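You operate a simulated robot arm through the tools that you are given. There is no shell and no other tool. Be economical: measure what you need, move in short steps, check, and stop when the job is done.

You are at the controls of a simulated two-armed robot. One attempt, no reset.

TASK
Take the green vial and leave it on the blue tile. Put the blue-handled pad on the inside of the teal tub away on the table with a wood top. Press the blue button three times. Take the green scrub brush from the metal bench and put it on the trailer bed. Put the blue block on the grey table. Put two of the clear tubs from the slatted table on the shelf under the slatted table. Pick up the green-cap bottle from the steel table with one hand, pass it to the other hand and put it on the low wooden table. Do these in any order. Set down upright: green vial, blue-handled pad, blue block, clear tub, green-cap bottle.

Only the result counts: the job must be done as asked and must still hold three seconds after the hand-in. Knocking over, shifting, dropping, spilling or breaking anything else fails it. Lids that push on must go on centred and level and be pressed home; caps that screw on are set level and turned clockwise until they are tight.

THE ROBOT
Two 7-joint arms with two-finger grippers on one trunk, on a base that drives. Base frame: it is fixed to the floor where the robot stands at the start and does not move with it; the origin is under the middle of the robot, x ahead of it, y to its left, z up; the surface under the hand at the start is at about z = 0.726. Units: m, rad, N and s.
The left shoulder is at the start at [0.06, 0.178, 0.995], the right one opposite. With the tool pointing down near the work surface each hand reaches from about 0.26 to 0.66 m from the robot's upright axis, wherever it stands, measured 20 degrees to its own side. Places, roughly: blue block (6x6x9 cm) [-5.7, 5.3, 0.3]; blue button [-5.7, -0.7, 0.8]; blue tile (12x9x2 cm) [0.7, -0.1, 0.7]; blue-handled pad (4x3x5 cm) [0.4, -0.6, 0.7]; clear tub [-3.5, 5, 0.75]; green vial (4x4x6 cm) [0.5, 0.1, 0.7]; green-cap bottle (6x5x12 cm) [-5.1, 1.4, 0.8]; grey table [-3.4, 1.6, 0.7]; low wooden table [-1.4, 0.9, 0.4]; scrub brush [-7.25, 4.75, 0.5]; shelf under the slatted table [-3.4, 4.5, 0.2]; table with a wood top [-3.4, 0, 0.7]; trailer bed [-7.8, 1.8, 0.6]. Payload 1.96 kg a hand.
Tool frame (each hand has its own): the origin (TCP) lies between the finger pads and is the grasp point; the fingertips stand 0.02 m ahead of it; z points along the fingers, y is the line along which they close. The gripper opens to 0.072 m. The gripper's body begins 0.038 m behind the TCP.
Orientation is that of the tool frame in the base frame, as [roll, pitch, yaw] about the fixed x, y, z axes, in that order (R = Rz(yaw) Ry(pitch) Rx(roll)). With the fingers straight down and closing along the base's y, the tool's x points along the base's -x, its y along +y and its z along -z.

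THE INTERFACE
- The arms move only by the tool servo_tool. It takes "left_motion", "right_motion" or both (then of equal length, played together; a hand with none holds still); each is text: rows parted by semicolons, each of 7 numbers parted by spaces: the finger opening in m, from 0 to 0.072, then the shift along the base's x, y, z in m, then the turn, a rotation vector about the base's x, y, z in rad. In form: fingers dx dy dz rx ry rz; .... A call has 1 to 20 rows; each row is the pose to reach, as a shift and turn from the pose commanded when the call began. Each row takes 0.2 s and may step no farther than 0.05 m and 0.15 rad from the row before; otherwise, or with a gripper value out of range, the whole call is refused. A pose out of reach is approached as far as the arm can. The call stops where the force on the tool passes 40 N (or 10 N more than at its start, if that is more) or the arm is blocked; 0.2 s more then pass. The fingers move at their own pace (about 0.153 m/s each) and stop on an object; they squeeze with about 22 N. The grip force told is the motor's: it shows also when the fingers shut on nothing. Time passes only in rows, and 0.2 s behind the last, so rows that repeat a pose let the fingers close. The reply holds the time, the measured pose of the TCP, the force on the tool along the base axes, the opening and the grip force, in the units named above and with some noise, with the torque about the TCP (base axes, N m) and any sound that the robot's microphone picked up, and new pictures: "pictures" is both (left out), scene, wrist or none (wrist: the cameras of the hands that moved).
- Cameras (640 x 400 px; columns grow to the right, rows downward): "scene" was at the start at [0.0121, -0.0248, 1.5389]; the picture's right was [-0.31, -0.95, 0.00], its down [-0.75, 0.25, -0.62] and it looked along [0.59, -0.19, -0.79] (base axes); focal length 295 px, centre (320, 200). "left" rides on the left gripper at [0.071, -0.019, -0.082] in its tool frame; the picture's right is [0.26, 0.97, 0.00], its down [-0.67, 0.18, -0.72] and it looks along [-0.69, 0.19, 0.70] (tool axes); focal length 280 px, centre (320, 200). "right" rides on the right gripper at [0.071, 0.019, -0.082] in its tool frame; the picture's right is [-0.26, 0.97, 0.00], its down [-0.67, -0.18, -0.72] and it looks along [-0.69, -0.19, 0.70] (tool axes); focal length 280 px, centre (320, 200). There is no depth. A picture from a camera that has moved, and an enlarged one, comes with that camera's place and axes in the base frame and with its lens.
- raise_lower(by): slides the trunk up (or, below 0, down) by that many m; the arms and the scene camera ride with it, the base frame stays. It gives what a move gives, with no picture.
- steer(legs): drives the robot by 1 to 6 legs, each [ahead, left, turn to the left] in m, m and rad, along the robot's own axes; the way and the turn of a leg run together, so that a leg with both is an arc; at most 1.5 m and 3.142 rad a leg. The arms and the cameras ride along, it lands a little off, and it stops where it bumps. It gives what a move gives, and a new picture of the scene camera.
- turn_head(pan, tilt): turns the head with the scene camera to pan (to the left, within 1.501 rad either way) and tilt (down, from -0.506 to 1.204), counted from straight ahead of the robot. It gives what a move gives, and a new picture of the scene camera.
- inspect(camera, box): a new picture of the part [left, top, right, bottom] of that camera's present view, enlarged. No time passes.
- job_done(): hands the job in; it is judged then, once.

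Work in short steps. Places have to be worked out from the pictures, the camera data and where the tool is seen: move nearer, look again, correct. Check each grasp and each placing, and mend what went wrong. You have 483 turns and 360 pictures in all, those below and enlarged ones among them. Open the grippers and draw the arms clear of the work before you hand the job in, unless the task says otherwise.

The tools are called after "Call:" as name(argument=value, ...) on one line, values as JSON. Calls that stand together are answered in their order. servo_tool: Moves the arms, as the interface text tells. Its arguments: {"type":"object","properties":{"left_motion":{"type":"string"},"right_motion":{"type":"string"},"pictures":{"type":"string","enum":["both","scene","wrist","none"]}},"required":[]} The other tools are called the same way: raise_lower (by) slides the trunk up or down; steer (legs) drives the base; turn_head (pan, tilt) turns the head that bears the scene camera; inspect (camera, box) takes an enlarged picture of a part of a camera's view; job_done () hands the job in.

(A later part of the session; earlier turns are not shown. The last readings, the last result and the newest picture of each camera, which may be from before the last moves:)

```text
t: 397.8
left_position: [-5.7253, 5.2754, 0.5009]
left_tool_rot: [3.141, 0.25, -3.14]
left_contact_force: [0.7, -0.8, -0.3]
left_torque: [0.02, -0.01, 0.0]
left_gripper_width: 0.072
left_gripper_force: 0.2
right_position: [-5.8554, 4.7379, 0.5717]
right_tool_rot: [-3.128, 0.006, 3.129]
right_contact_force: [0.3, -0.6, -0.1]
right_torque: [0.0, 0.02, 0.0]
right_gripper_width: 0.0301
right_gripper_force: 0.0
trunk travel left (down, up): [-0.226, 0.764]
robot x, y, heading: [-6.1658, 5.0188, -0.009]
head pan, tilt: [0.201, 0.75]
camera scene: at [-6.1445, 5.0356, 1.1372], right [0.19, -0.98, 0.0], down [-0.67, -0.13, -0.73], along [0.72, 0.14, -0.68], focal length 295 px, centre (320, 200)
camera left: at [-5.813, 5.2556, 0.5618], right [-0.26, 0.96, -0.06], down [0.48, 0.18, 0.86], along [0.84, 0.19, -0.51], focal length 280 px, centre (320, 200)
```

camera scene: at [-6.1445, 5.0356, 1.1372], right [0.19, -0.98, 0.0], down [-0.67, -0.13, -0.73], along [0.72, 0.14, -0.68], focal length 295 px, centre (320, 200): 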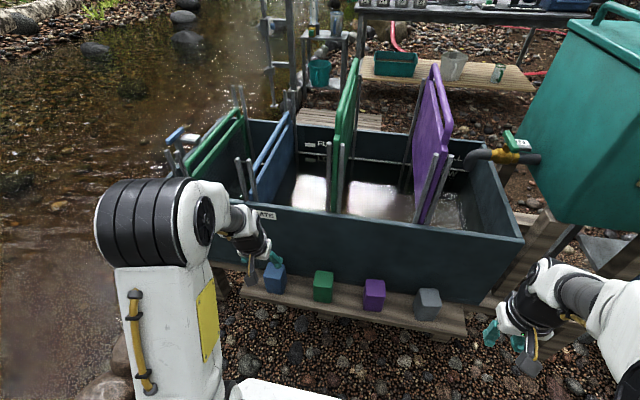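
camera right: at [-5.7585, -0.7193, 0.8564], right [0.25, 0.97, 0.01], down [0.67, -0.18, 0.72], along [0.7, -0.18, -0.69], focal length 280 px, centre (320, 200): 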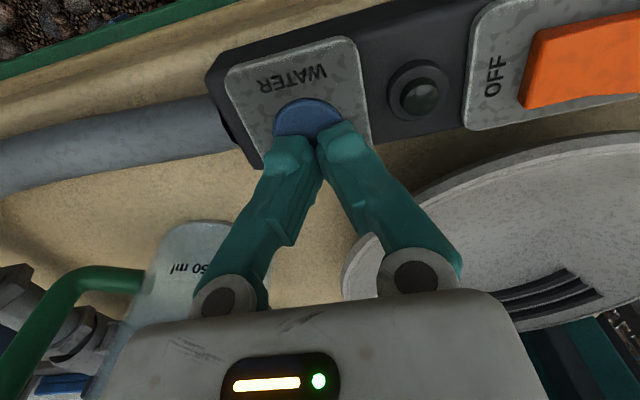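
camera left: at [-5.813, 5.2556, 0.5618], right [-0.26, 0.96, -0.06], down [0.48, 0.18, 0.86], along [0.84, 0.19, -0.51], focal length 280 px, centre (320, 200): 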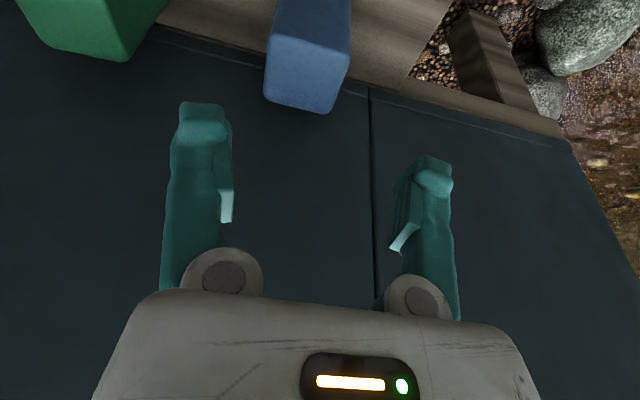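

The block top is at (-5.654, 5.270). I'll move above it to z 0.40 and recheck alignment, since the fit is tight.

Call:
servo_tool(left_motion="0.072 0.025 -0.002 -0.03 0 0 0; 0.072 0.05 -0.004 -0.06 0 0 0; 0.072 0.071 -0.005 -0.095 0 0 0; 0.072 0.071 -0.005 -0.095 0 0 0")

Call:
inspect(camera="scene", box=[210, 200, 330, 310])

```text
t: 398.7
left_position: [-5.6619, 5.2715, 0.4051]
left_tool_rot: [-3.141, 0.233, -3.139]
left_contact_force: [-16.9, 0.2, 0.7]
left_torque: [0.04, -1.2, -0.3]
left_gripper_width: 0.0719
left_gripper_force: 0.0
right_position: [-5.8575, 4.7391, 0.572]
right_tool_rot: [-3.13, 0.005, 3.133]
right_contact_force: [0.3, 0.2, 0.6]
right_torque: [0.0, 0.01, -0.01]
right_gripper_width: 0.0299
right_gripper_force: 0.0
trunk travel left (down, up): [-0.226, 0.764]
robot x, y, heading: [-6.1699, 5.0199, -0.004]
head pan, tilt: [0.201, 0.75]
stopped in row 4 (left hand): the force on the tool passed its limit at 64 N (the readings are from after the stop); the commanded pose is now the measured one
camera scene: at [-6.1469, 5.0353, 1.1373], right [0.19, -0.98, 0.0], down [-0.67, -0.13, -0.73], along [0.72, 0.14, -0.68], focal length 295 px, centre (320, 200)
camera left: at [-5.7497, 5.2525, 0.4672], right [-0.26, 0.96, -0.06], down [0.49, 0.18, 0.85], along [0.83, 0.19, -0.52], focal length 280 px, centre (320, 200)
```

scene: 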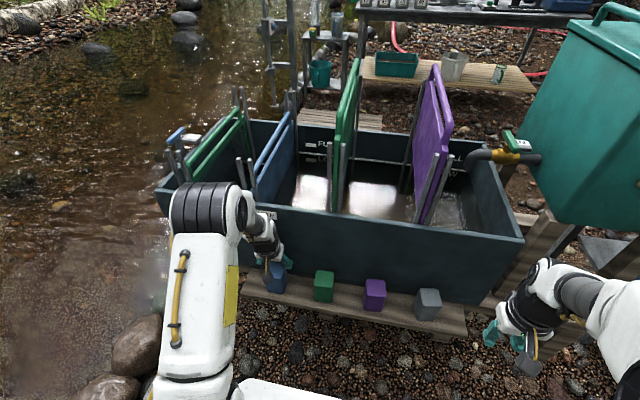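
left: 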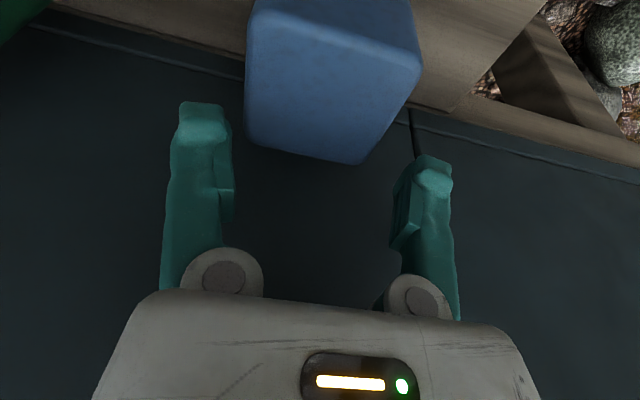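

```text
3.64 times, centred on (270, 255) of scene
camera zoom: at [-6.1469, 5.0353, 1.1373], right [0.19, -0.98, 0.0], down [-0.67, -0.13, -0.73], along [0.72, 0.14, -0.68], focal length 1072 px, centre (502, 0)
```

zoom: 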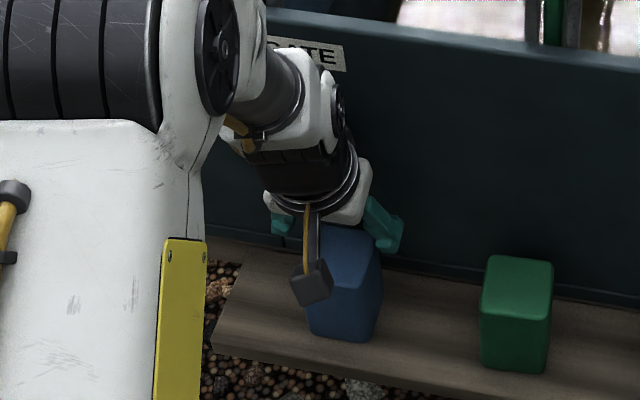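

The hand body met the tank's flared wall, so I need more tilt. Back off, tilt to about 0.6 rad, and look.

Call:
servo_tool(left_motion="0.072 -0.03 0 0.01 0 0 0; 0.072 -0.07 0 0.02 0 0 0; 0.072 -0.07 0 0.02 0 -0.13 0; 0.072 -0.07 0 0.02 0 -0.26 0; 0.072 -0.07 0 0.01 0 -0.38 0; 0.072 -0.07 0 0 0 -0.38 0")

```text
t: 400.1
left_position: [-5.7301, 5.2715, 0.4058]
left_tool_rot: [-3.14, 0.618, -3.139]
left_contact_force: [0.1, 0.4, 0.6]
left_torque: [0.01, -0.01, -0.02]
left_gripper_width: 0.072
left_gripper_force: 0.0
right_position: [-5.8541, 4.739, 0.5727]
right_tool_rot: [-3.13, 0.006, 3.13]
right_contact_force: [0.0, 0.0, 0.7]
right_torque: [0.01, 0.04, -0.04]
right_gripper_width: 0.03
right_gripper_force: 0.0
trunk travel left (down, up): [-0.226, 0.764]
robot x, y, heading: [-6.1632, 5.0251, -0.011]
head pan, tilt: [0.201, 0.75]
camera scene: at [-6.1452, 5.0357, 1.1372], right [0.19, -0.98, 0.0], down [-0.67, -0.13, -0.73], along [0.72, 0.14, -0.68], focal length 295 px, centre (320, 200)
camera left: at [-5.8345, 5.2522, 0.4298], right [-0.22, 0.96, -0.15], down [0.14, 0.18, 0.97], along [0.97, 0.19, -0.17], focal length 280 px, centre (320, 200)
```

scene: 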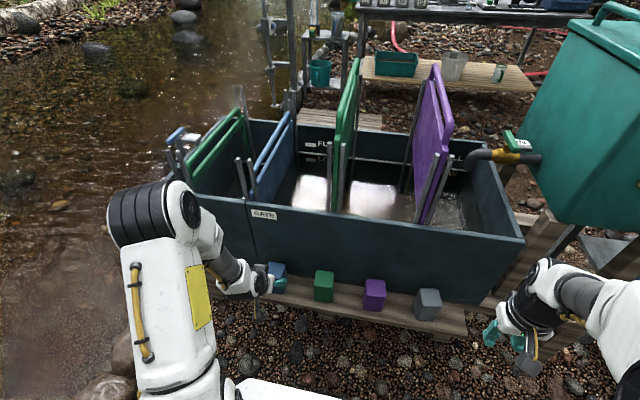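
left: 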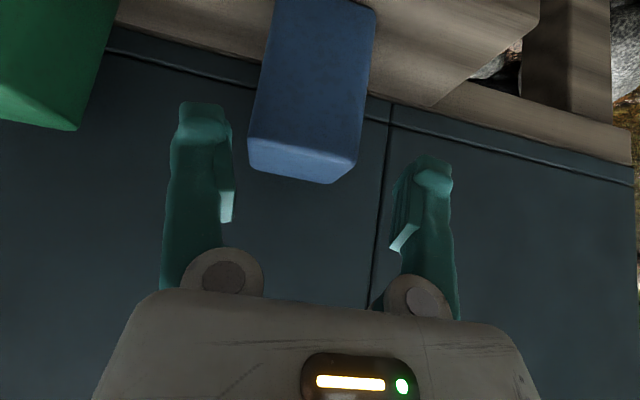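

Triangulating the views puts the block top at (-5.685, 5.268, 0.386), so it is higher and nearer than I thought. I'll slide the fingers around it and close.

Call:
servo_tool(left_motion="0.072 0.017 -0.0035 -0.014 0 0 0; 0.072 0.034 -0.0035 -0.029 0 0 0; 0.072 0.048 -0.0035 -0.042 0 0 0; 0.072 0.048 -0.0035 -0.042 0 0 0; 0 0.048 -0.0035 -0.042 0 0 0; 0 0.048 -0.0035 -0.042 0 0 0")

```text
t: 401.5
left_position: [-5.682, 5.2672, 0.3625]
left_tool_rot: [3.142, 0.617, -3.138]
left_contact_force: [0.7, -0.8, -0.1]
left_torque: [0.0, 0.02, 0.02]
left_gripper_width: 0.0697
left_gripper_force: 22.3
right_position: [-5.8554, 4.7383, 0.5713]
right_tool_rot: [-3.132, 0.005, 3.132]
right_contact_force: [1.4, -0.8, -0.1]
right_torque: [-0.01, -0.03, 0.01]
right_gripper_width: 0.03
right_gripper_force: 0.1
trunk travel left (down, up): [-0.226, 0.764]
robot x, y, heading: [-6.1655, 5.0206, -0.002]
head pan, tilt: [0.201, 0.75]
camera scene: at [-6.1451, 5.0357, 1.1372], right [0.19, -0.98, 0.0], down [-0.67, -0.13, -0.73], along [0.72, 0.14, -0.68], focal length 295 px, centre (320, 200)
camera left: at [-5.7866, 5.2485, 0.3876], right [-0.22, 0.96, -0.15], down [0.14, 0.18, 0.97], along [0.97, 0.19, -0.17], focal length 280 px, centre (320, 200)
```

scene: 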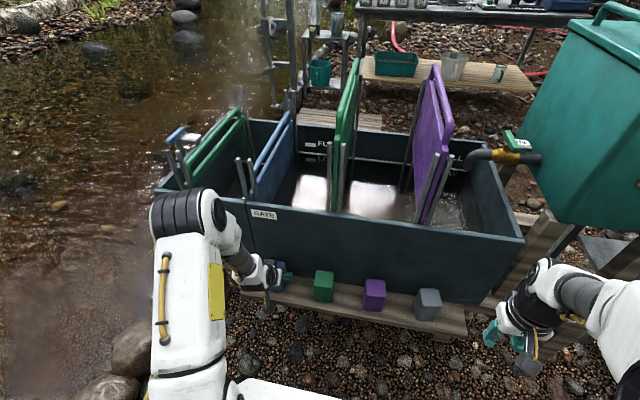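
left: 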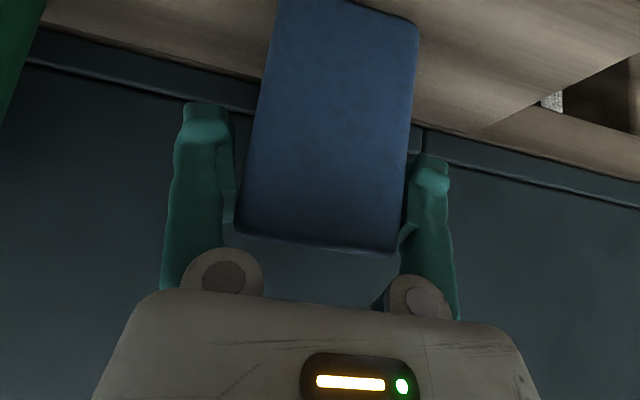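

Held at 0.070 m with 22 N. I'll lift slightly, draw back from the flared wall, then raise.

Call:
servo_tool(left_motion="0 -0.005 0 0.015 0 0 0; 0 -0.04 0 0.025 0 0 0; 0 -0.08 0 0.04 0 0 0; 0 -0.1 -0.02 0.08 0 0 0; 0 -0.11 -0.04 0.12 0 0 0; 0 -0.11 -0.05 0.16 0 0 0")

```text
t: 402.9
left_position: [-5.7627, 5.2199, 0.5234]
left_tool_rot: [-3.14, 0.614, -3.138]
left_contact_force: [0.2, -0.7, -2.1]
left_torque: [-0.01, 0.01, 0.0]
left_gripper_width: 0.0693
left_gripper_force: 22.2
left hand out of reach, approached as far as the arm can: row 5, 6
right_position: [-5.8558, 4.7383, 0.571]
right_tool_rot: [-3.128, 0.005, 3.13]
right_contact_force: [-1.2, 0.4, -0.5]
right_torque: [0.0, 0.01, 0.01]
right_gripper_width: 0.0303
right_gripper_force: 0.2
trunk travel left (down, up): [-0.226, 0.764]
robot x, y, heading: [-6.1675, 5.021, -0.008]
head pan, tilt: [0.201, 0.75]
camera scene: at [-6.1453, 5.0356, 1.1372], right [0.19, -0.98, 0.0], down [-0.67, -0.13, -0.73], along [0.72, 0.14, -0.68], focal length 295 px, centre (320, 200)
camera left: at [-5.8662, 5.2008, 0.5484], right [-0.22, 0.96, -0.15], down [0.14, 0.18, 0.97], along [0.97, 0.19, -0.17], focal length 280 px, centre (320, 200)
```

scene: 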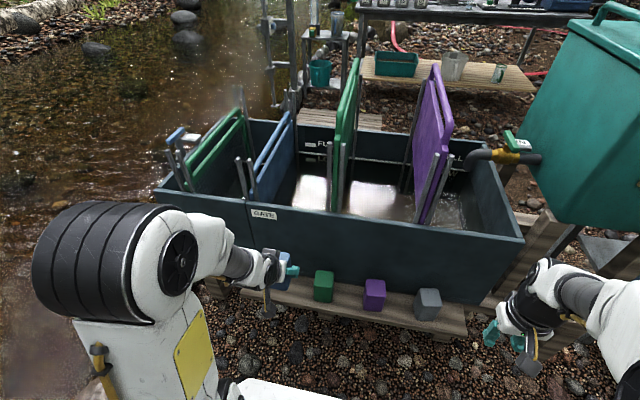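
left: 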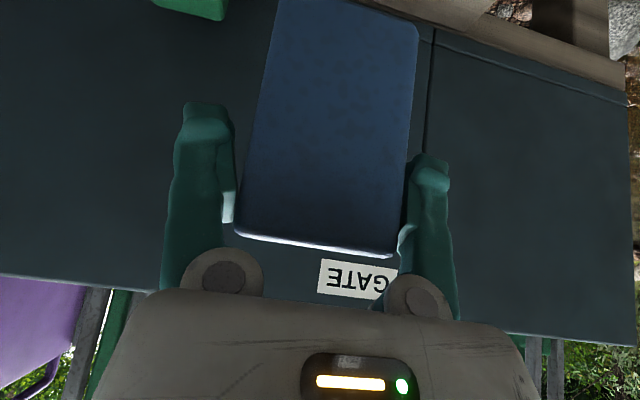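

Block in hand. I'll back away, raise the trunk, and drive to the grey table by the same passage.

Call:
steer(legs=[[-0.4, 0, 0]])

Call:
raise_lower(by=0.42)

```text
t: 405.4
left_position: [-6.1602, 5.2233, 0.5222]
left_tool_rot: [-3.14, 0.615, -3.137]
left_contact_force: [0.2, -0.4, -2.5]
left_torque: [0.02, 0.0, 0.0]
left_gripper_width: 0.0694
left_gripper_force: 21.4
right_position: [-6.2549, 4.7411, 0.572]
right_tool_rot: [-3.129, 0.006, 3.132]
right_contact_force: [0.5, -0.2, -0.4]
right_torque: [0.03, -0.03, 0.01]
right_gripper_width: 0.03
right_gripper_force: 0.1
trunk travel left (down, up): [-0.226, 0.764]
robot x, y, heading: [-6.5631, 5.0235, -0.012]
head pan, tilt: [0.201, 0.75]
camera scene: at [-6.5444, 5.0388, 1.1372], right [0.19, -0.98, 0.0], down [-0.67, -0.13, -0.73], along [0.72, 0.14, -0.68], focal length 295 px, centre (320, 200)
```

scene: 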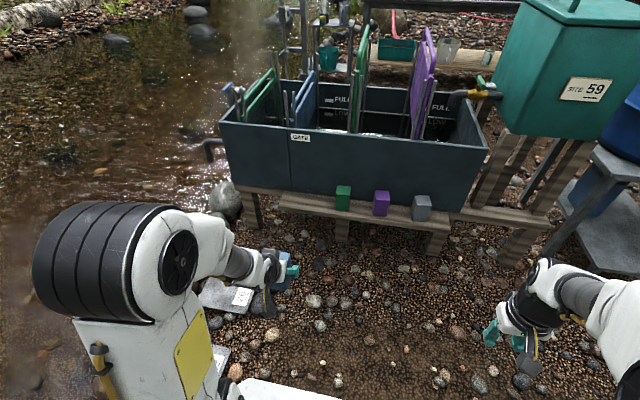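

```text
refused: 0.42 is not a number from -0.4 to 0.4
```

Call:
raise_lower(by=0.4)

```text
t: 409.2
left_position: [-6.1602, 5.2232, 0.9236]
left_tool_rot: [-3.139, 0.615, -3.137]
left_contact_force: [-0.1, -0.2, -2.5]
left_torque: [-0.01, -0.02, 0.02]
left_gripper_width: 0.0694
left_gripper_force: 21.7
right_position: [-6.2542, 4.7418, 0.9716]
right_tool_rot: [-3.129, 0.005, 3.13]
right_contact_force: [0.3, 0.0, -0.6]
right_torque: [-0.02, 0.02, -0.04]
right_gripper_width: 0.0298
right_gripper_force: 0.3
trunk travel left (down, up): [-0.626, 0.364]
robot x, y, heading: [-6.5672, 5.0227, -0.006]
head pan, tilt: [0.201, 0.75]
```

Call:
steer(legs=[[0, -1.0, 0], [0, -1.0, 0], [1.2, 0, 0], [1.2, 0, 0], [1.0, 0, 0], [0.8, 0, 0]])

```text
t: 439.2
left_position: [-1.9782, 3.2084, 0.9236]
left_tool_rot: [-3.14, 0.614, -3.134]
left_contact_force: [1.2, -0.3, -1.9]
left_torque: [-0.01, -0.01, 0.01]
left_gripper_width: 0.0697
left_gripper_force: 22.1
right_position: [-2.0698, 2.7247, 0.9731]
right_tool_rot: [-3.13, 0.004, 3.136]
right_contact_force: [0.9, 0.8, 0.0]
right_torque: [-0.01, 0.02, 0.0]
right_gripper_width: 0.0296
right_gripper_force: 0.2
trunk travel left (down, up): [-0.626, 0.364]
robot x, y, heading: [-2.3857, 3.0081, -0.005]
head pan, tilt: [0.201, 0.75]
camera scene: at [-2.361, 3.0224, 1.5372], right [0.2, -0.98, 0.0], down [-0.67, -0.13, -0.73], along [0.72, 0.14, -0.68], focal length 295 px, centre (320, 200)
```

scene: 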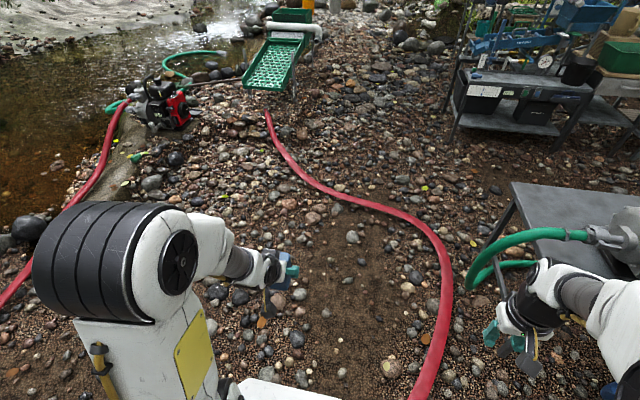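

Turn to face west, then strafe south in front of the grey table.

Call:
steer(legs=[[0, 0, 3.14], [-0.12, 0, 0], [0, 1.3, 0]])

Call:
turn_head(pan=0.0, tilt=0.7)

```text
t: 453.9
left_position: [-2.6793, 1.5082, 0.9222]
left_tool_rot: [-3.14, 0.614, 0.002]
left_contact_force: [0.8, 0.1, -2.3]
left_torque: [-0.02, 0.01, 0.0]
left_gripper_width: 0.0696
left_gripper_force: 22.2
right_position: [-2.5853, 1.9886, 0.972]
right_tool_rot: [-3.128, 0.005, -0.012]
right_contact_force: [0.5, -1.1, 0.9]
right_torque: [0.02, -0.03, -0.01]
right_gripper_width: 0.03
right_gripper_force: 0.1
trunk travel left (down, up): [-0.626, 0.364]
robot x, y, heading: [-2.275, 1.7076, 3.132]
head pan, tilt: [0.201, 0.75]
camera scene: at [-2.2944, 1.6894, 1.5372], right [-0.19, 0.98, 0.0], down [0.67, 0.13, -0.73], along [-0.72, -0.14, -0.68], focal length 295 px, centre (320, 200)
```

scene: 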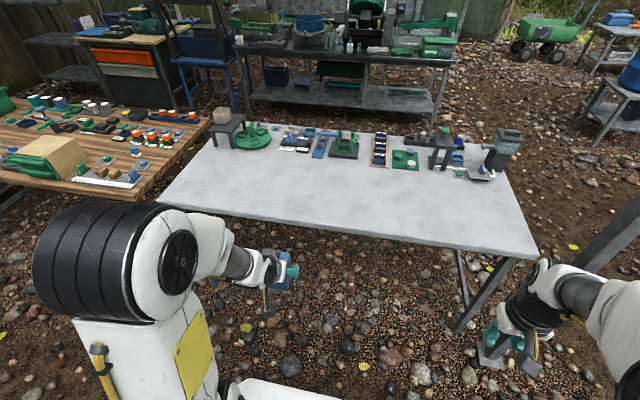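

```text
t: 454.6
left_position: [-2.6793, 1.5087, 0.9224]
left_tool_rot: [-3.14, 0.614, 0.001]
left_contact_force: [0.1, 0.3, -2.0]
left_torque: [0.02, -0.01, -0.01]
left_gripper_width: 0.0693
left_gripper_force: 22.2
right_position: [-2.5847, 1.9885, 0.9718]
right_tool_rot: [-3.131, 0.004, -0.011]
right_contact_force: [0.8, 0.6, 0.2]
right_torque: [-0.04, 0.04, 0.03]
right_gripper_width: 0.03
right_gripper_force: 0.0
trunk travel left (down, up): [-0.626, 0.364]
robot x, y, heading: [-2.2754, 1.7057, 3.134]
head pan, tilt: [0.0, 0.7]
camera scene: at [-2.2979, 1.7061, 1.5414], right [0.01, 1.0, 0.0], down [0.64, -0.01, -0.76], along [-0.76, 0.01, -0.64], focal length 295 px, centre (320, 200)
```

scene: 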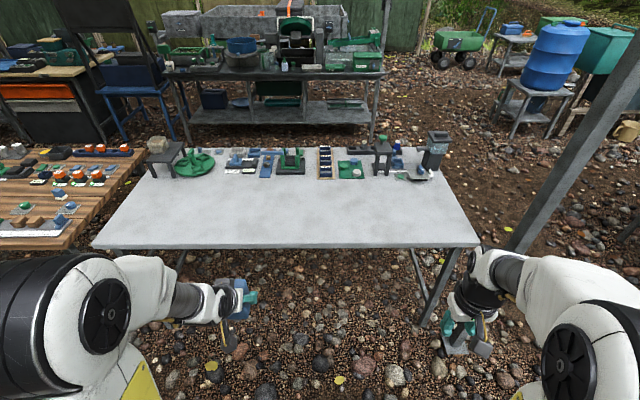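

The near half of the grey table is empty. Drive in 0.47 m.

Call:
steer(legs=[[0.47, 0, 0]])

Call:
servo_tool(left_motion="0 -0.02 0 -0.02 0 0 0; 0 -0.04 0 -0.05 0 0 0; 0 -0.05 0 -0.08 0 0 0; 0 -0.05 0 -0.08 0 0 0")

```text
t: 457.4
left_position: [-3.1466, 1.5139, 0.9232]
left_tool_rot: [-3.139, 0.615, 0.0]
left_contact_force: [-0.8, 0.4, -1.0]
left_torque: [0.0, -0.04, -0.02]
left_gripper_width: 0.0694
left_gripper_force: 22.6
right_position: [-3.0515, 1.9953, 0.9716]
right_tool_rot: [-3.13, 0.003, -0.013]
right_contact_force: [0.3, 0.6, 0.1]
right_torque: [0.01, 0.01, 0.0]
right_gripper_width: 0.0299
right_gripper_force: 0.1
trunk travel left (down, up): [-0.626, 0.364]
robot x, y, heading: [-2.7407, 1.7133, 3.128]
head pan, tilt: [0.0, 0.7]
camera scene: at [-2.7653, 1.7109, 1.5414], right [0.01, 1.0, 0.0], down [0.64, -0.01, -0.76], along [-0.76, 0.01, -0.64], focal length 295 px, centre (320, 200)
```

scene: 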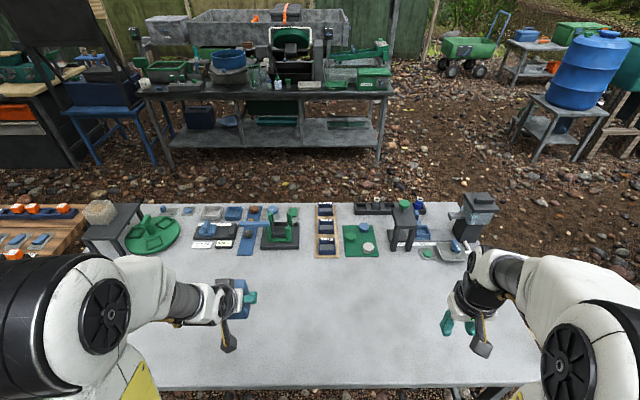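

```text
t: 458.4
left_position: [-3.1964, 1.5146, 0.843]
left_tool_rot: [-3.14, 0.614, 0.0]
left_contact_force: [1.3, 0.2, -2.0]
left_torque: [0.01, -0.02, 0.02]
left_gripper_width: 0.0696
left_gripper_force: 22.4
right_position: [-3.0505, 1.9949, 0.9721]
right_tool_rot: [-3.13, 0.005, -0.015]
right_contact_force: [-0.2, 0.3, -0.5]
right_torque: [0.02, 0.0, -0.02]
right_gripper_width: 0.0295
right_gripper_force: 0.1
trunk travel left (down, up): [-0.626, 0.364]
robot x, y, heading: [-2.7418, 1.7143, 3.132]
head pan, tilt: [0.0, 0.7]
camera scene: at [-2.7642, 1.7111, 1.5415], right [0.01, 1.0, 0.0], down [0.64, -0.01, -0.77], along [-0.77, 0.01, -0.64], focal length 295 px, centre (320, 200)
camera left: at [-3.0906, 1.5336, 0.8681], right [0.21, -0.97, -0.15], down [-0.14, -0.18, 0.97], along [-0.97, -0.19, -0.17], focal length 280 px, centre (320, 200)
```

scene: 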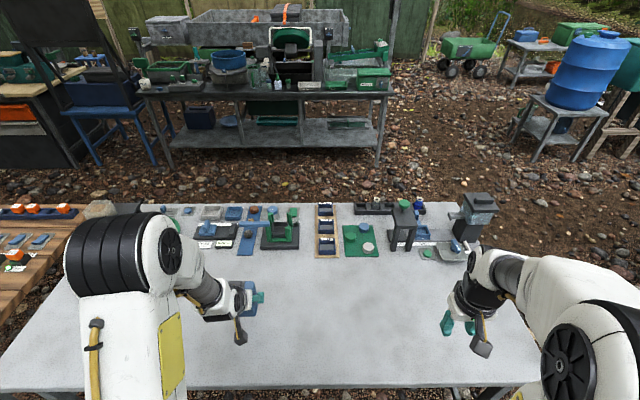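
left: 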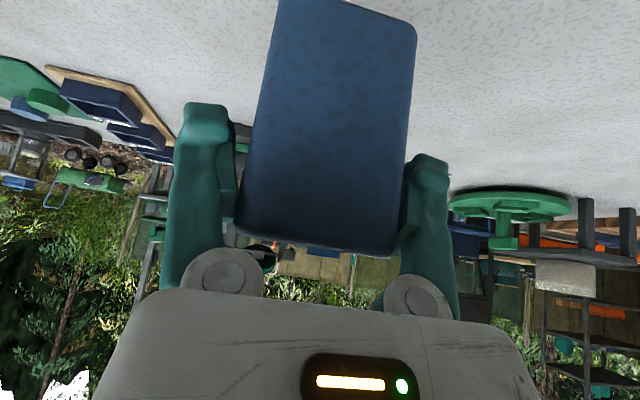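

Lower to near the table and then in small steps to contact.

Call:
servo_tool(left_motion="0 0 0 -0.02 0 0 0; 0 0 0 -0.033 0 0 0; 0 0 0 -0.039 0 0 0; 0 0 0 -0.044 0 0 0; 0 0 0 -0.044 0 0 0", pictures="none")

```text
t: 459.6
left_position: [-3.1953, 1.5135, 0.7995]
left_tool_rot: [-3.139, 0.616, 0.0]
left_contact_force: [-0.4, 0.0, -2.6]
left_torque: [-0.02, 0.03, 0.01]
left_gripper_width: 0.0697
left_gripper_force: 22.2
right_position: [-3.0513, 1.9943, 0.9713]
right_tool_rot: [-3.13, 0.005, -0.014]
right_contact_force: [-0.4, 0.1, 0.3]
right_torque: [0.04, -0.04, -0.02]
right_gripper_width: 0.03
right_gripper_force: 0.1
trunk travel left (down, up): [-0.626, 0.364]
robot x, y, heading: [-2.7413, 1.7119, 3.132]
head pan, tilt: [0.0, 0.7]
```

Call:
servo_tool(left_motion="0 0 0 -0.003 0 0 0; 0 0 0 -0.006 0 0 0; 0 0 0 -0.009 0 0 0; 0 0 0 -0.012 0 0 0; 0 0 0 -0.012 0 0 0", pictures="none")

```text
t: 460.8
left_position: [-3.1965, 1.5143, 0.7865]
left_tool_rot: [-3.139, 0.615, 0.0]
left_contact_force: [-0.2, -0.6, -2.8]
left_torque: [-0.03, -0.02, 0.01]
left_gripper_width: 0.0694
left_gripper_force: 21.8
right_position: [-3.0516, 1.9948, 0.972]
right_tool_rot: [-3.131, 0.005, -0.014]
right_contact_force: [-0.1, 0.2, 1.2]
right_torque: [0.02, 0.01, 0.01]
right_gripper_width: 0.0301
right_gripper_force: 0.1
trunk travel left (down, up): [-0.626, 0.364]
robot x, y, heading: [-2.7429, 1.713, 3.135]
head pan, tilt: [0.0, 0.7]
```

Call:
servo_tool(left_motion="0 0 0 -0.003 0 0 0; 0 0 0 -0.006 0 0 0; 0 0 0 -0.009 0 0 0; 0 0 0 -0.012 0 0 0; 0 0 0 -0.015 0 0 0; 0 0 0 -0.015 0 0 0", pictures="wrist")

```text
t: 462.2
left_position: [-3.1969, 1.5139, 0.7735]
left_tool_rot: [3.141, 0.618, 0.0]
left_contact_force: [-3.7, -3.8, 33.0]
left_torque: [0.06, -0.15, 0.03]
left_gripper_width: 0.0696
left_gripper_force: 22.3
right_position: [-3.0498, 1.9956, 0.972]
right_tool_rot: [-3.13, 0.007, -0.014]
right_contact_force: [-0.4, -0.6, 0.9]
right_torque: [-0.01, -0.03, 0.0]
right_gripper_width: 0.0298
right_gripper_force: 0.0
trunk travel left (down, up): [-0.626, 0.364]
robot x, y, heading: [-2.7434, 1.7108, 3.132]
head pan, tilt: [0.0, 0.7]
camera left: at [-3.0902, 1.5335, 0.7983], right [0.21, -0.97, -0.15], down [-0.13, -0.18, 0.97], along [-0.97, -0.19, -0.17], focal length 280 px, centre (320, 200)
```

left: 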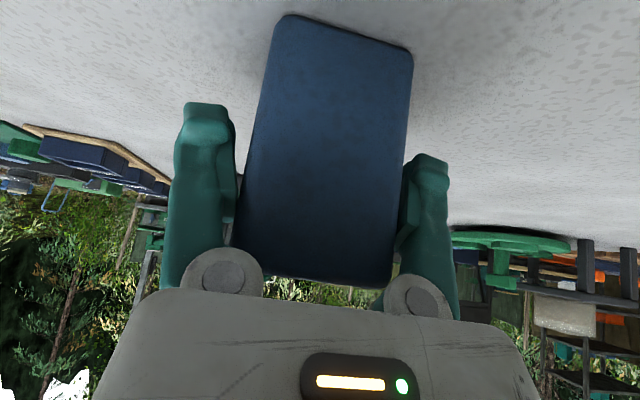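

Firm contact. Ease up 3 mm, open fully, and retreat along the tool axis.

Call:
servo_tool(left_motion="0 0 0 0.003 0 0 0; 0.072 0 0 0.003 0 0 0; 0.072 0 0 0.003 0 0 0; 0.072 0.006 0 0.011 0 0 0; 0.072 0.014 0 0.023 0 0 0; 0.072 0.025 0 0.038 0 0 0; 0.072 0.04 0 0.06 0 0 0; 0.072 0.06 0 0.09 0 0 0; 0.072 0.08 0 0.12 0 0 0")

```text
t: 464.2
left_position: [-3.1436, 1.5111, 0.8872]
left_tool_rot: [-3.141, 0.614, 0.001]
left_contact_force: [0.4, -0.5, 0.1]
left_torque: [0.04, -0.01, -0.04]
left_gripper_width: 0.0721
left_gripper_force: 0.1
left hand out of reach, approached as far as the arm can: row 9
right_position: [-3.0509, 1.9943, 0.9714]
right_tool_rot: [-3.129, 0.006, -0.014]
right_contact_force: [-0.3, -0.5, 0.0]
right_torque: [0.01, -0.02, -0.02]
right_gripper_width: 0.03
right_gripper_force: 0.1
trunk travel left (down, up): [-0.626, 0.364]
robot x, y, heading: [-2.7388, 1.7119, 3.131]
head pan, tilt: [0.0, 0.7]
camera scene: at [-2.7644, 1.711, 1.5414], right [0.01, 1.0, 0.0], down [0.64, -0.01, -0.77], along [-0.76, 0.01, -0.64], focal length 295 px, centre (320, 200)
camera left: at [-3.037, 1.5302, 0.9132], right [0.21, -0.97, -0.15], down [-0.14, -0.18, 0.97], along [-0.97, -0.19, -0.17], focal length 280 px, centre (320, 200)
```

scene: 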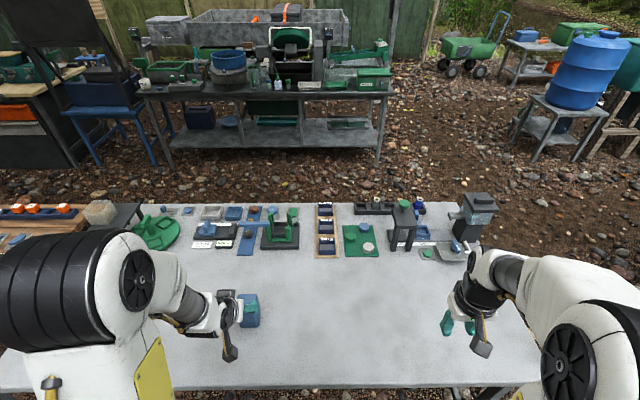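
left: 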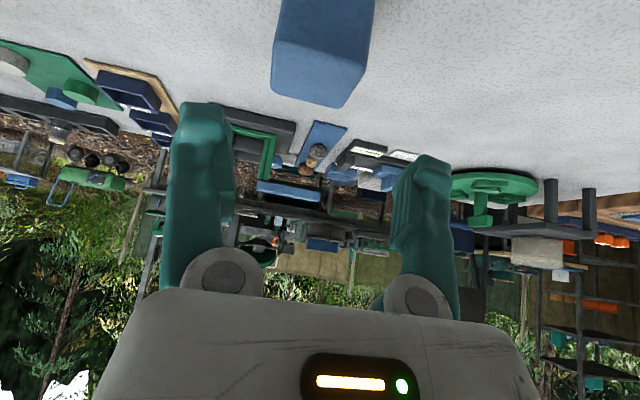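

The block stands on the grey table. Next the clear tubs: I'll back out, go round to the west side of the slatted table and look.

Call:
steer(legs=[[-0.5, 0, 0], [0, -1.3, 0], [1.1, 0, 0], [0.85, 0, 0]])

Call:
turn_head(pan=-1.2, tilt=0.5)

```text
t: 482.7
left_position: [-4.5638, 2.8745, 0.8883]
left_tool_rot: [-3.14, 0.612, -0.017]
left_contact_force: [0.1, -0.4, -0.2]
left_torque: [-0.03, -0.04, 0.0]
left_gripper_width: 0.0717
left_gripper_force: 0.1
right_position: [-4.4642, 3.3578, 0.9706]
right_tool_rot: [-3.13, 0.005, -0.028]
right_contact_force: [0.5, -0.7, -0.2]
right_torque: [-0.01, -0.01, -0.03]
right_gripper_width: 0.0301
right_gripper_force: 0.1
trunk travel left (down, up): [-0.626, 0.364]
robot x, y, heading: [-4.1569, 3.0685, 3.113]
head pan, tilt: [0.0, 0.7]
camera scene: at [-4.183, 3.0697, 1.5414], right [0.03, 1.0, 0.0], down [0.64, -0.02, -0.76], along [-0.76, 0.02, -0.64], focal length 295 px, centre (320, 200)
```

scene: 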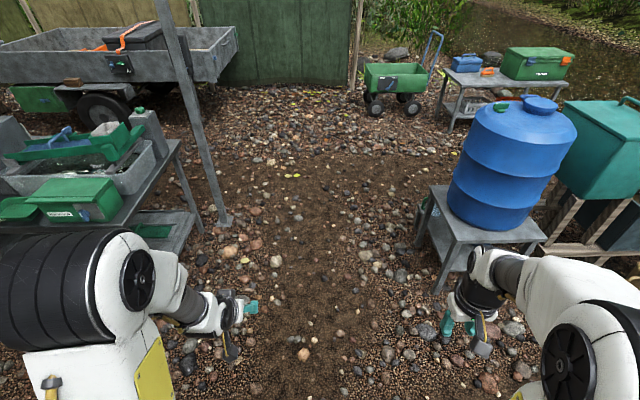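

```text
t: 484.1
left_position: [-4.5628, 2.8757, 0.8883]
left_tool_rot: [-3.139, 0.615, -0.018]
left_contact_force: [-0.5, 0.4, 0.2]
left_torque: [0.02, 0.03, -0.05]
left_gripper_width: 0.072
left_gripper_force: 0.0
right_position: [-4.4644, 3.3582, 0.972]
right_tool_rot: [-3.13, 0.004, -0.029]
right_contact_force: [-0.2, 0.2, -0.9]
right_torque: [-0.01, -0.02, -0.01]
right_gripper_width: 0.03
right_gripper_force: 0.1
trunk travel left (down, up): [-0.626, 0.364]
robot x, y, heading: [-4.1575, 3.0704, 3.113]
head pan, tilt: [-1.201, 0.499]
camera scene: at [-4.1283, 3.153, 1.5592], right [0.94, 0.34, 0.0], down [0.16, -0.45, -0.88], along [-0.3, 0.83, -0.48], focal length 295 px, centre (320, 200)
```

scene: 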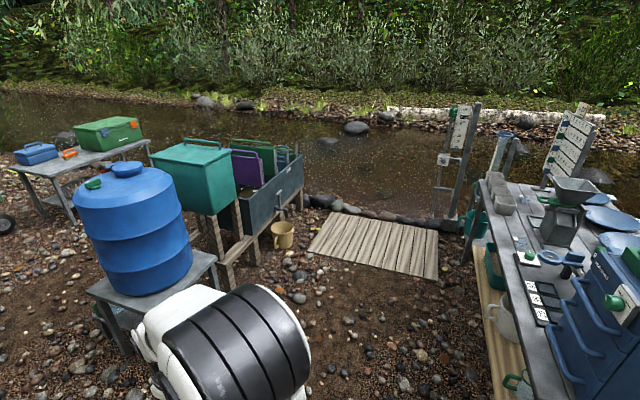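

Turn to face east and strafe north beside the slatted table, staying short of the slat platform (y 5.0).

Call:
steer(legs=[[0, 0, -3.11], [-0.08, 0, 0], [0, 1.45, 0]])

Call:
turn_head(pan=0.3, tilt=0.75)

```text
t: 499.3
left_position: [-3.8224, 4.7369, 0.8882]
left_tool_rot: [-3.14, 0.613, -3.137]
left_contact_force: [-0.5, 0.4, 0.4]
left_torque: [-0.01, 0.03, 0.0]
left_gripper_width: 0.072
left_gripper_force: 0.1
right_position: [-3.9113, 4.2523, 0.9722]
right_tool_rot: [-3.128, 0.005, 3.132]
right_contact_force: [0.4, -0.4, 0.6]
right_torque: [-0.02, -0.01, 0.04]
right_gripper_width: 0.03
right_gripper_force: 0.1
trunk travel left (down, up): [-0.626, 0.364]
robot x, y, heading: [-4.2239, 4.5361, -0.003]
head pan, tilt: [-1.201, 0.499]
camera scene: at [-4.2512, 4.4477, 1.5592], right [-0.93, -0.36, 0.0], down [-0.17, 0.45, -0.88], along [0.31, -0.82, -0.48], focal length 295 px, centre (320, 200)
```

scene: 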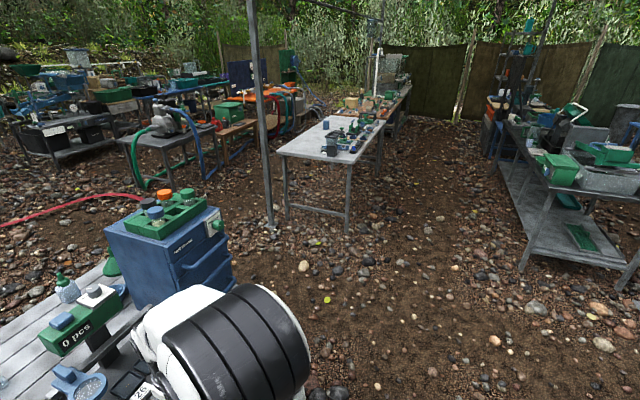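

```text
t: 500.9
left_position: [-3.8223, 4.7362, 0.8882]
left_tool_rot: [-3.139, 0.615, -3.138]
left_contact_force: [0.2, 0.5, -0.4]
left_torque: [0.01, -0.01, 0.01]
left_gripper_width: 0.0722
left_gripper_force: 0.1
right_position: [-3.912, 4.2522, 0.9723]
right_tool_rot: [-3.129, 0.004, 3.134]
right_contact_force: [-0.8, -0.7, 0.4]
right_torque: [0.01, 0.01, 0.02]
right_gripper_width: 0.0302
right_gripper_force: 0.2
trunk travel left (down, up): [-0.626, 0.364]
robot x, y, heading: [-4.2215, 4.5369, -0.004]
head pan, tilt: [0.3, 0.75]
camera scene: at [-4.2043, 4.5565, 1.5372], right [0.29, -0.96, 0.0], down [-0.65, -0.2, -0.73], along [0.7, 0.21, -0.68], focal length 295 px, centre (320, 200)
```

scene: 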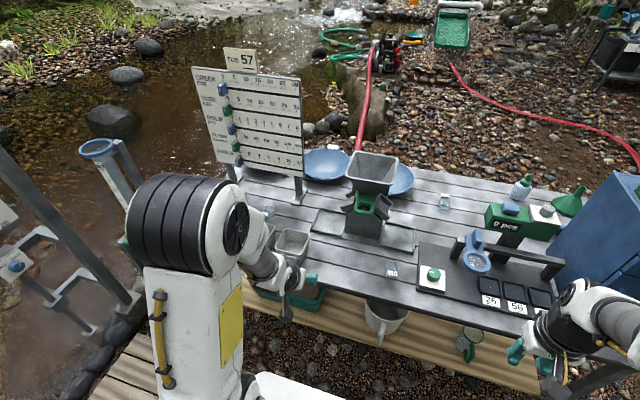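

The left hand blocks the view of the tubs, so I'll pull it back.

Call:
servo_tool(left_motion="0.072 -0.04 -0.02 0 0 0.07 0; 0.072 -0.07 -0.04 0 0 0.14 0; 0.072 -0.09 -0.08 0 0 0.21 0; 0.072 -0.1 -0.12 0 0 0.28 0", pictures="none")

Call:
inspect(camera="scene", box=[200, 160, 460, 330])

```text
t: 501.9
left_position: [-3.8936, 4.6009, 0.887]
left_tool_rot: [3.141, 0.333, -3.131]
left_contact_force: [0.5, -1.4, -0.9]
left_torque: [0.12, -0.08, 0.0]
left_gripper_width: 0.0719
left_gripper_force: 0.0
left hand out of reach, approached as far as the arm can: row 1, 2, 3, 4
right_position: [-3.912, 4.2512, 0.9719]
right_tool_rot: [-3.131, 0.004, 3.134]
right_contact_force: [-0.6, -0.2, -0.6]
right_torque: [0.02, -0.02, -0.02]
right_gripper_width: 0.0301
right_gripper_force: 0.0
trunk travel left (down, up): [-0.626, 0.364]
robot x, y, heading: [-4.2208, 4.5335, -0.004]
head pan, tilt: [0.3, 0.75]
```

```text
2.35 times, centred on (330, 245) of scene
camera zoom: at [-4.2059, 4.554, 1.5373], right [0.29, -0.96, 0.0], down [-0.65, -0.2, -0.73], along [0.7, 0.21, -0.68], focal length 693 px, centre (296, 94)
```

zoom: 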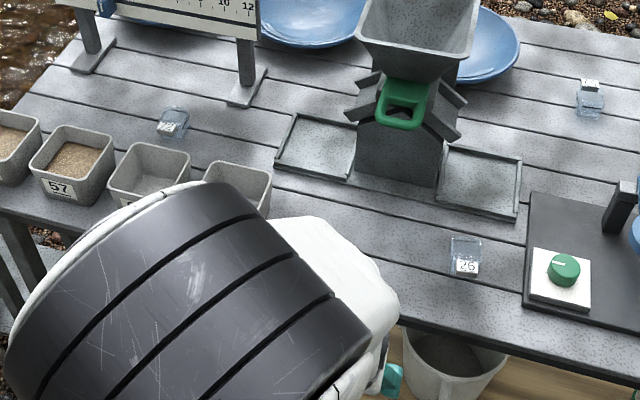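

The clear tubs are the small transparent boxes, three of them: near (-3.63, 4.49), (-3.52, 4.97) and (-3.26, 4.33). Look closer at two.

Call:
inspect(camera="scene", box=[375, 245, 415, 275])

Call:
inspect(camera="scene", box=[250, 195, 290, 225])

Call:
inspect(camera="scene", box=[425, 185, 465, 215])

```text
13.33 times, centred on (395, 260) of scene
camera zoom: at [-4.2059, 4.554, 1.5373], right [0.29, -0.96, 0.0], down [-0.65, -0.2, -0.73], along [0.7, 0.21, -0.68], focal length 3930 px, centre (-680, -600)
```

zoom: 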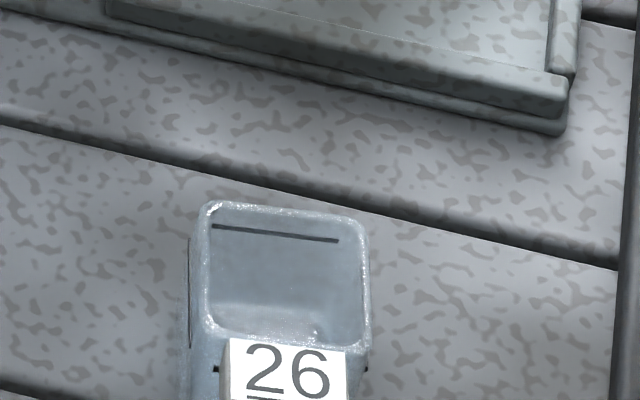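

```text
13.33 times, centred on (270, 210) of scene
camera zoom: at [-4.2059, 4.554, 1.5373], right [0.29, -0.96, 0.0], down [-0.65, -0.2, -0.73], along [0.7, 0.21, -0.68], focal length 3930 px, centre (987, 67)
```

zoom: 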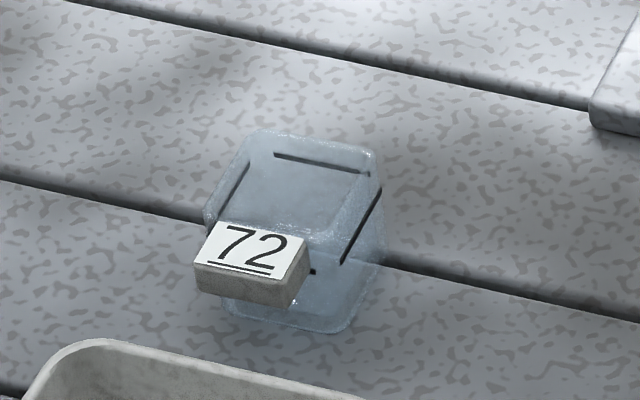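

```text
13.33 times, centred on (445, 200) of scene
camera zoom: at [-4.2059, 4.554, 1.5373], right [0.29, -0.96, 0.0], down [-0.65, -0.2, -0.73], along [0.7, 0.21, -0.68], focal length 3930 px, centre (-1347, 200)
```

zoom: 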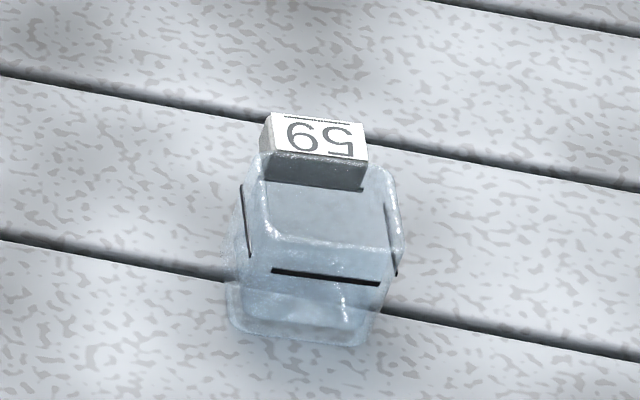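

I'll take two at once: the right hand takes the tub at (-3.63, 4.49), the left the one at (-3.52, 4.97). Shift the base accordingly.

Call:
steer(legs=[[0.09, 0.14, 0]])

Call:
servo_tool(left_motion="0.072 -0.01 0.03 0.02 0 -0.06 0; 0.072 -0.02 0.06 0.04 0 -0.12 0; 0.072 -0.02 0.09 0.05 0 -0.18 0; 0.072 -0.02 0.12 0.05 0 -0.22 0; 0.072 -0.02 0.15 0.05 0 -0.27 0; 0.072 -0.02 0.15 0.05 0 -0.27 0", right_motion="0.06 0 0 -0.02 0 -0.12 0; 0.06 0 0.01 -0.03 0 -0.24 0; 0.06 0 0.02 -0.04 0 -0.36 0; 0.06 0 0.03 -0.05 0 -0.48 0; 0.06 0 0.04 -0.06 0 -0.6 0; 0.06 0 0.04 -0.06 0 -0.6 0")

```text
t: 503.4
left_position: [-3.8015, 4.7397, 0.8836]
left_tool_rot: [-3.141, 0.331, -3.138]
left_contact_force: [0.4, 0.6, -0.1]
left_torque: [-0.02, 0.01, -0.01]
left_gripper_width: 0.0719
left_gripper_force: 0.0
right_position: [-3.8232, 4.391, 0.9718]
right_tool_rot: [-3.128, 0.003, 3.13]
right_contact_force: [-0.7, -0.2, 0.7]
right_torque: [-0.01, -0.01, 0.0]
right_gripper_width: 0.0299
right_gripper_force: 0.1
trunk travel left (down, up): [-0.626, 0.364]
robot x, y, heading: [-4.1358, 4.6738, -0.002]
head pan, tilt: [0.3, 0.75]
camera scene: at [-4.1132, 4.696, 1.5372], right [0.29, -0.96, 0.0], down [-0.65, -0.2, -0.73], along [0.7, 0.21, -0.68], focal length 295 px, centre (320, 200)
```

scene: 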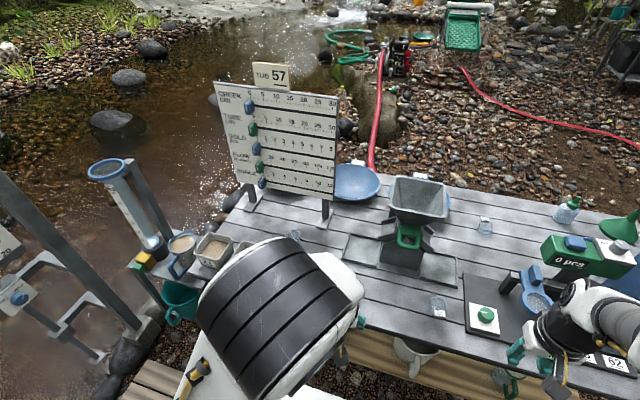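

```text
t: 504.8
left_position: [-3.7387, 4.9142, 0.9465]
left_tool_rot: [-3.14, 0.602, -3.138]
left_contact_force: [-0.8, 0.3, -0.1]
left_torque: [0.01, 0.0, 0.03]
left_gripper_width: 0.0721
left_gripper_force: 0.0
left hand out of reach, approached as far as the arm can: row 1, 2, 3, 4, 5, 6
right_position: [-3.7523, 4.3958, 0.9062]
right_tool_rot: [-3.136, 0.605, 3.127]
right_contact_force: [-0.1, 0.1, 0.1]
right_torque: [0.0, 0.01, 0.02]
right_gripper_width: 0.0602
right_gripper_force: 0.0
right hand out of reach, approached as far as the arm can: row 2, 3, 4, 5, 6
trunk travel left (down, up): [-0.626, 0.364]
robot x, y, heading: [-4.1342, 4.6739, -0.009]
head pan, tilt: [0.3, 0.75]
camera scene: at [-4.1144, 4.6941, 1.5372], right [0.29, -0.96, 0.0], down [-0.65, -0.2, -0.73], along [0.7, 0.21, -0.68], focal length 295 px, centre (320, 200)
camera right: at [-3.8553, 4.4174, 0.9343], right [0.23, 0.96, 0.14], down [0.15, -0.18, 0.97], along [0.96, -0.2, -0.18], focal length 280 px, centre (320, 200)
camera left: at [-3.8434, 4.8952, 0.9734], right [-0.22, 0.96, -0.15], down [0.15, 0.18, 0.97], along [0.96, 0.19, -0.18], focal length 280 px, centre (320, 200)
```

scene: 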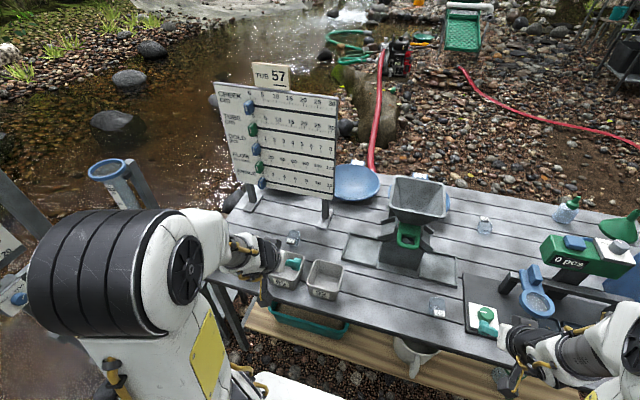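
right: 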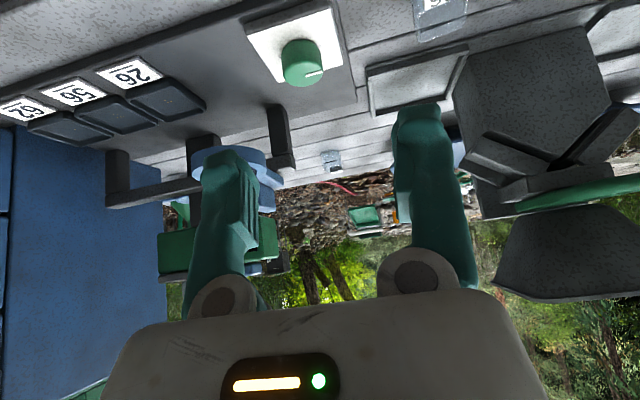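
left: 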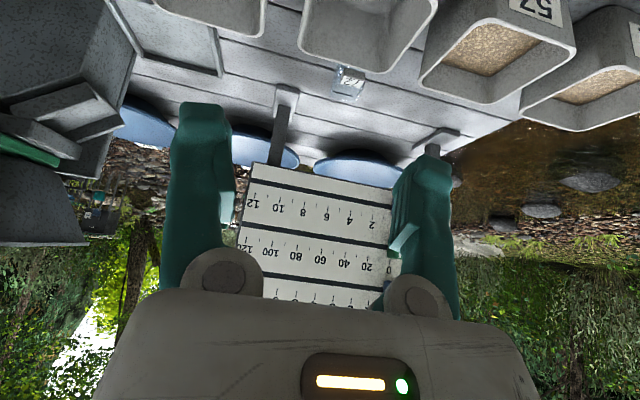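

The tub "26" is at about (-3.628, 4.490, 0.746). I'll bring the right hand near it for a closer view.

Call:
servo_tool(right_motion="0.06 -0.01 0.03 -0.01 0 0 0; 0.06 -0.01 0.06 -0.03 0 0 0; 0.06 0.0 0.09 -0.06 0 0 0; 0.06 0.0 0.093 -0.06 0 0 0")

Call:
inspect(camera="right", box=[220, 0, 480, 165])

```text
t: 505.8
left_position: [-3.7389, 4.9139, 0.9474]
left_tool_rot: [3.141, 0.601, -3.141]
left_contact_force: [-0.2, 0.0, -0.3]
left_torque: [0.04, 0.01, 0.01]
left_gripper_width: 0.0719
left_gripper_force: 0.1
right_position: [-3.7454, 4.4901, 0.8462]
right_tool_rot: [-3.135, 0.606, 3.128]
right_contact_force: [0.4, -0.3, -0.7]
right_torque: [0.03, 0.01, 0.04]
right_gripper_width: 0.06
right_gripper_force: 0.1
right hand out of reach, approached as far as the arm can: row 1, 2, 3, 4
trunk travel left (down, up): [-0.626, 0.364]
robot x, y, heading: [-4.1338, 4.6752, -0.006]
head pan, tilt: [0.3, 0.75]
camera scene: at [-4.1144, 4.6936, 1.5373], right [0.29, -0.96, 0.0], down [-0.65, -0.2, -0.73], along [0.7, 0.21, -0.68], focal length 295 px, centre (320, 200)
camera right: at [-3.8492, 4.5113, 0.8732], right [0.23, 0.96, 0.14], down [0.14, -0.18, 0.97], along [0.96, -0.2, -0.18], focal length 280 px, centre (320, 200)
```

scene: 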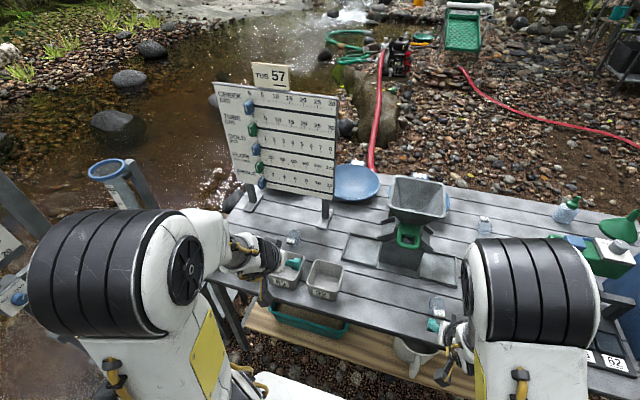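
right: 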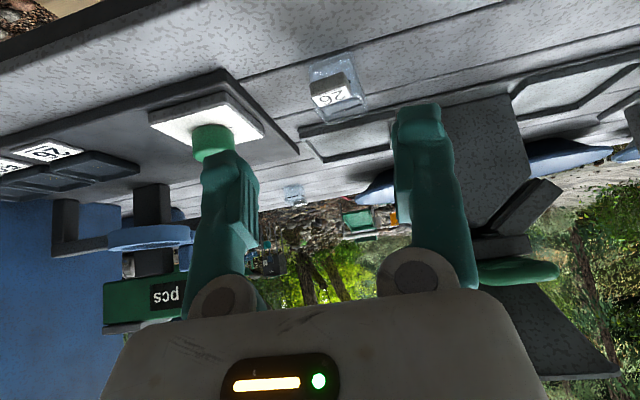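

```text
2.42 times, centred on (350, 82) of right
camera zoom: at [-3.8492, 4.5113, 0.8732], right [0.23, 0.96, 0.14], down [0.14, -0.18, 0.97], along [0.96, -0.2, -0.18], focal length 680 px, centre (247, 485)
```

zoom: 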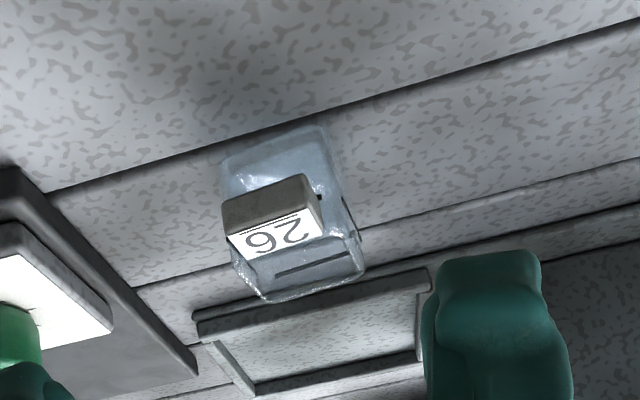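

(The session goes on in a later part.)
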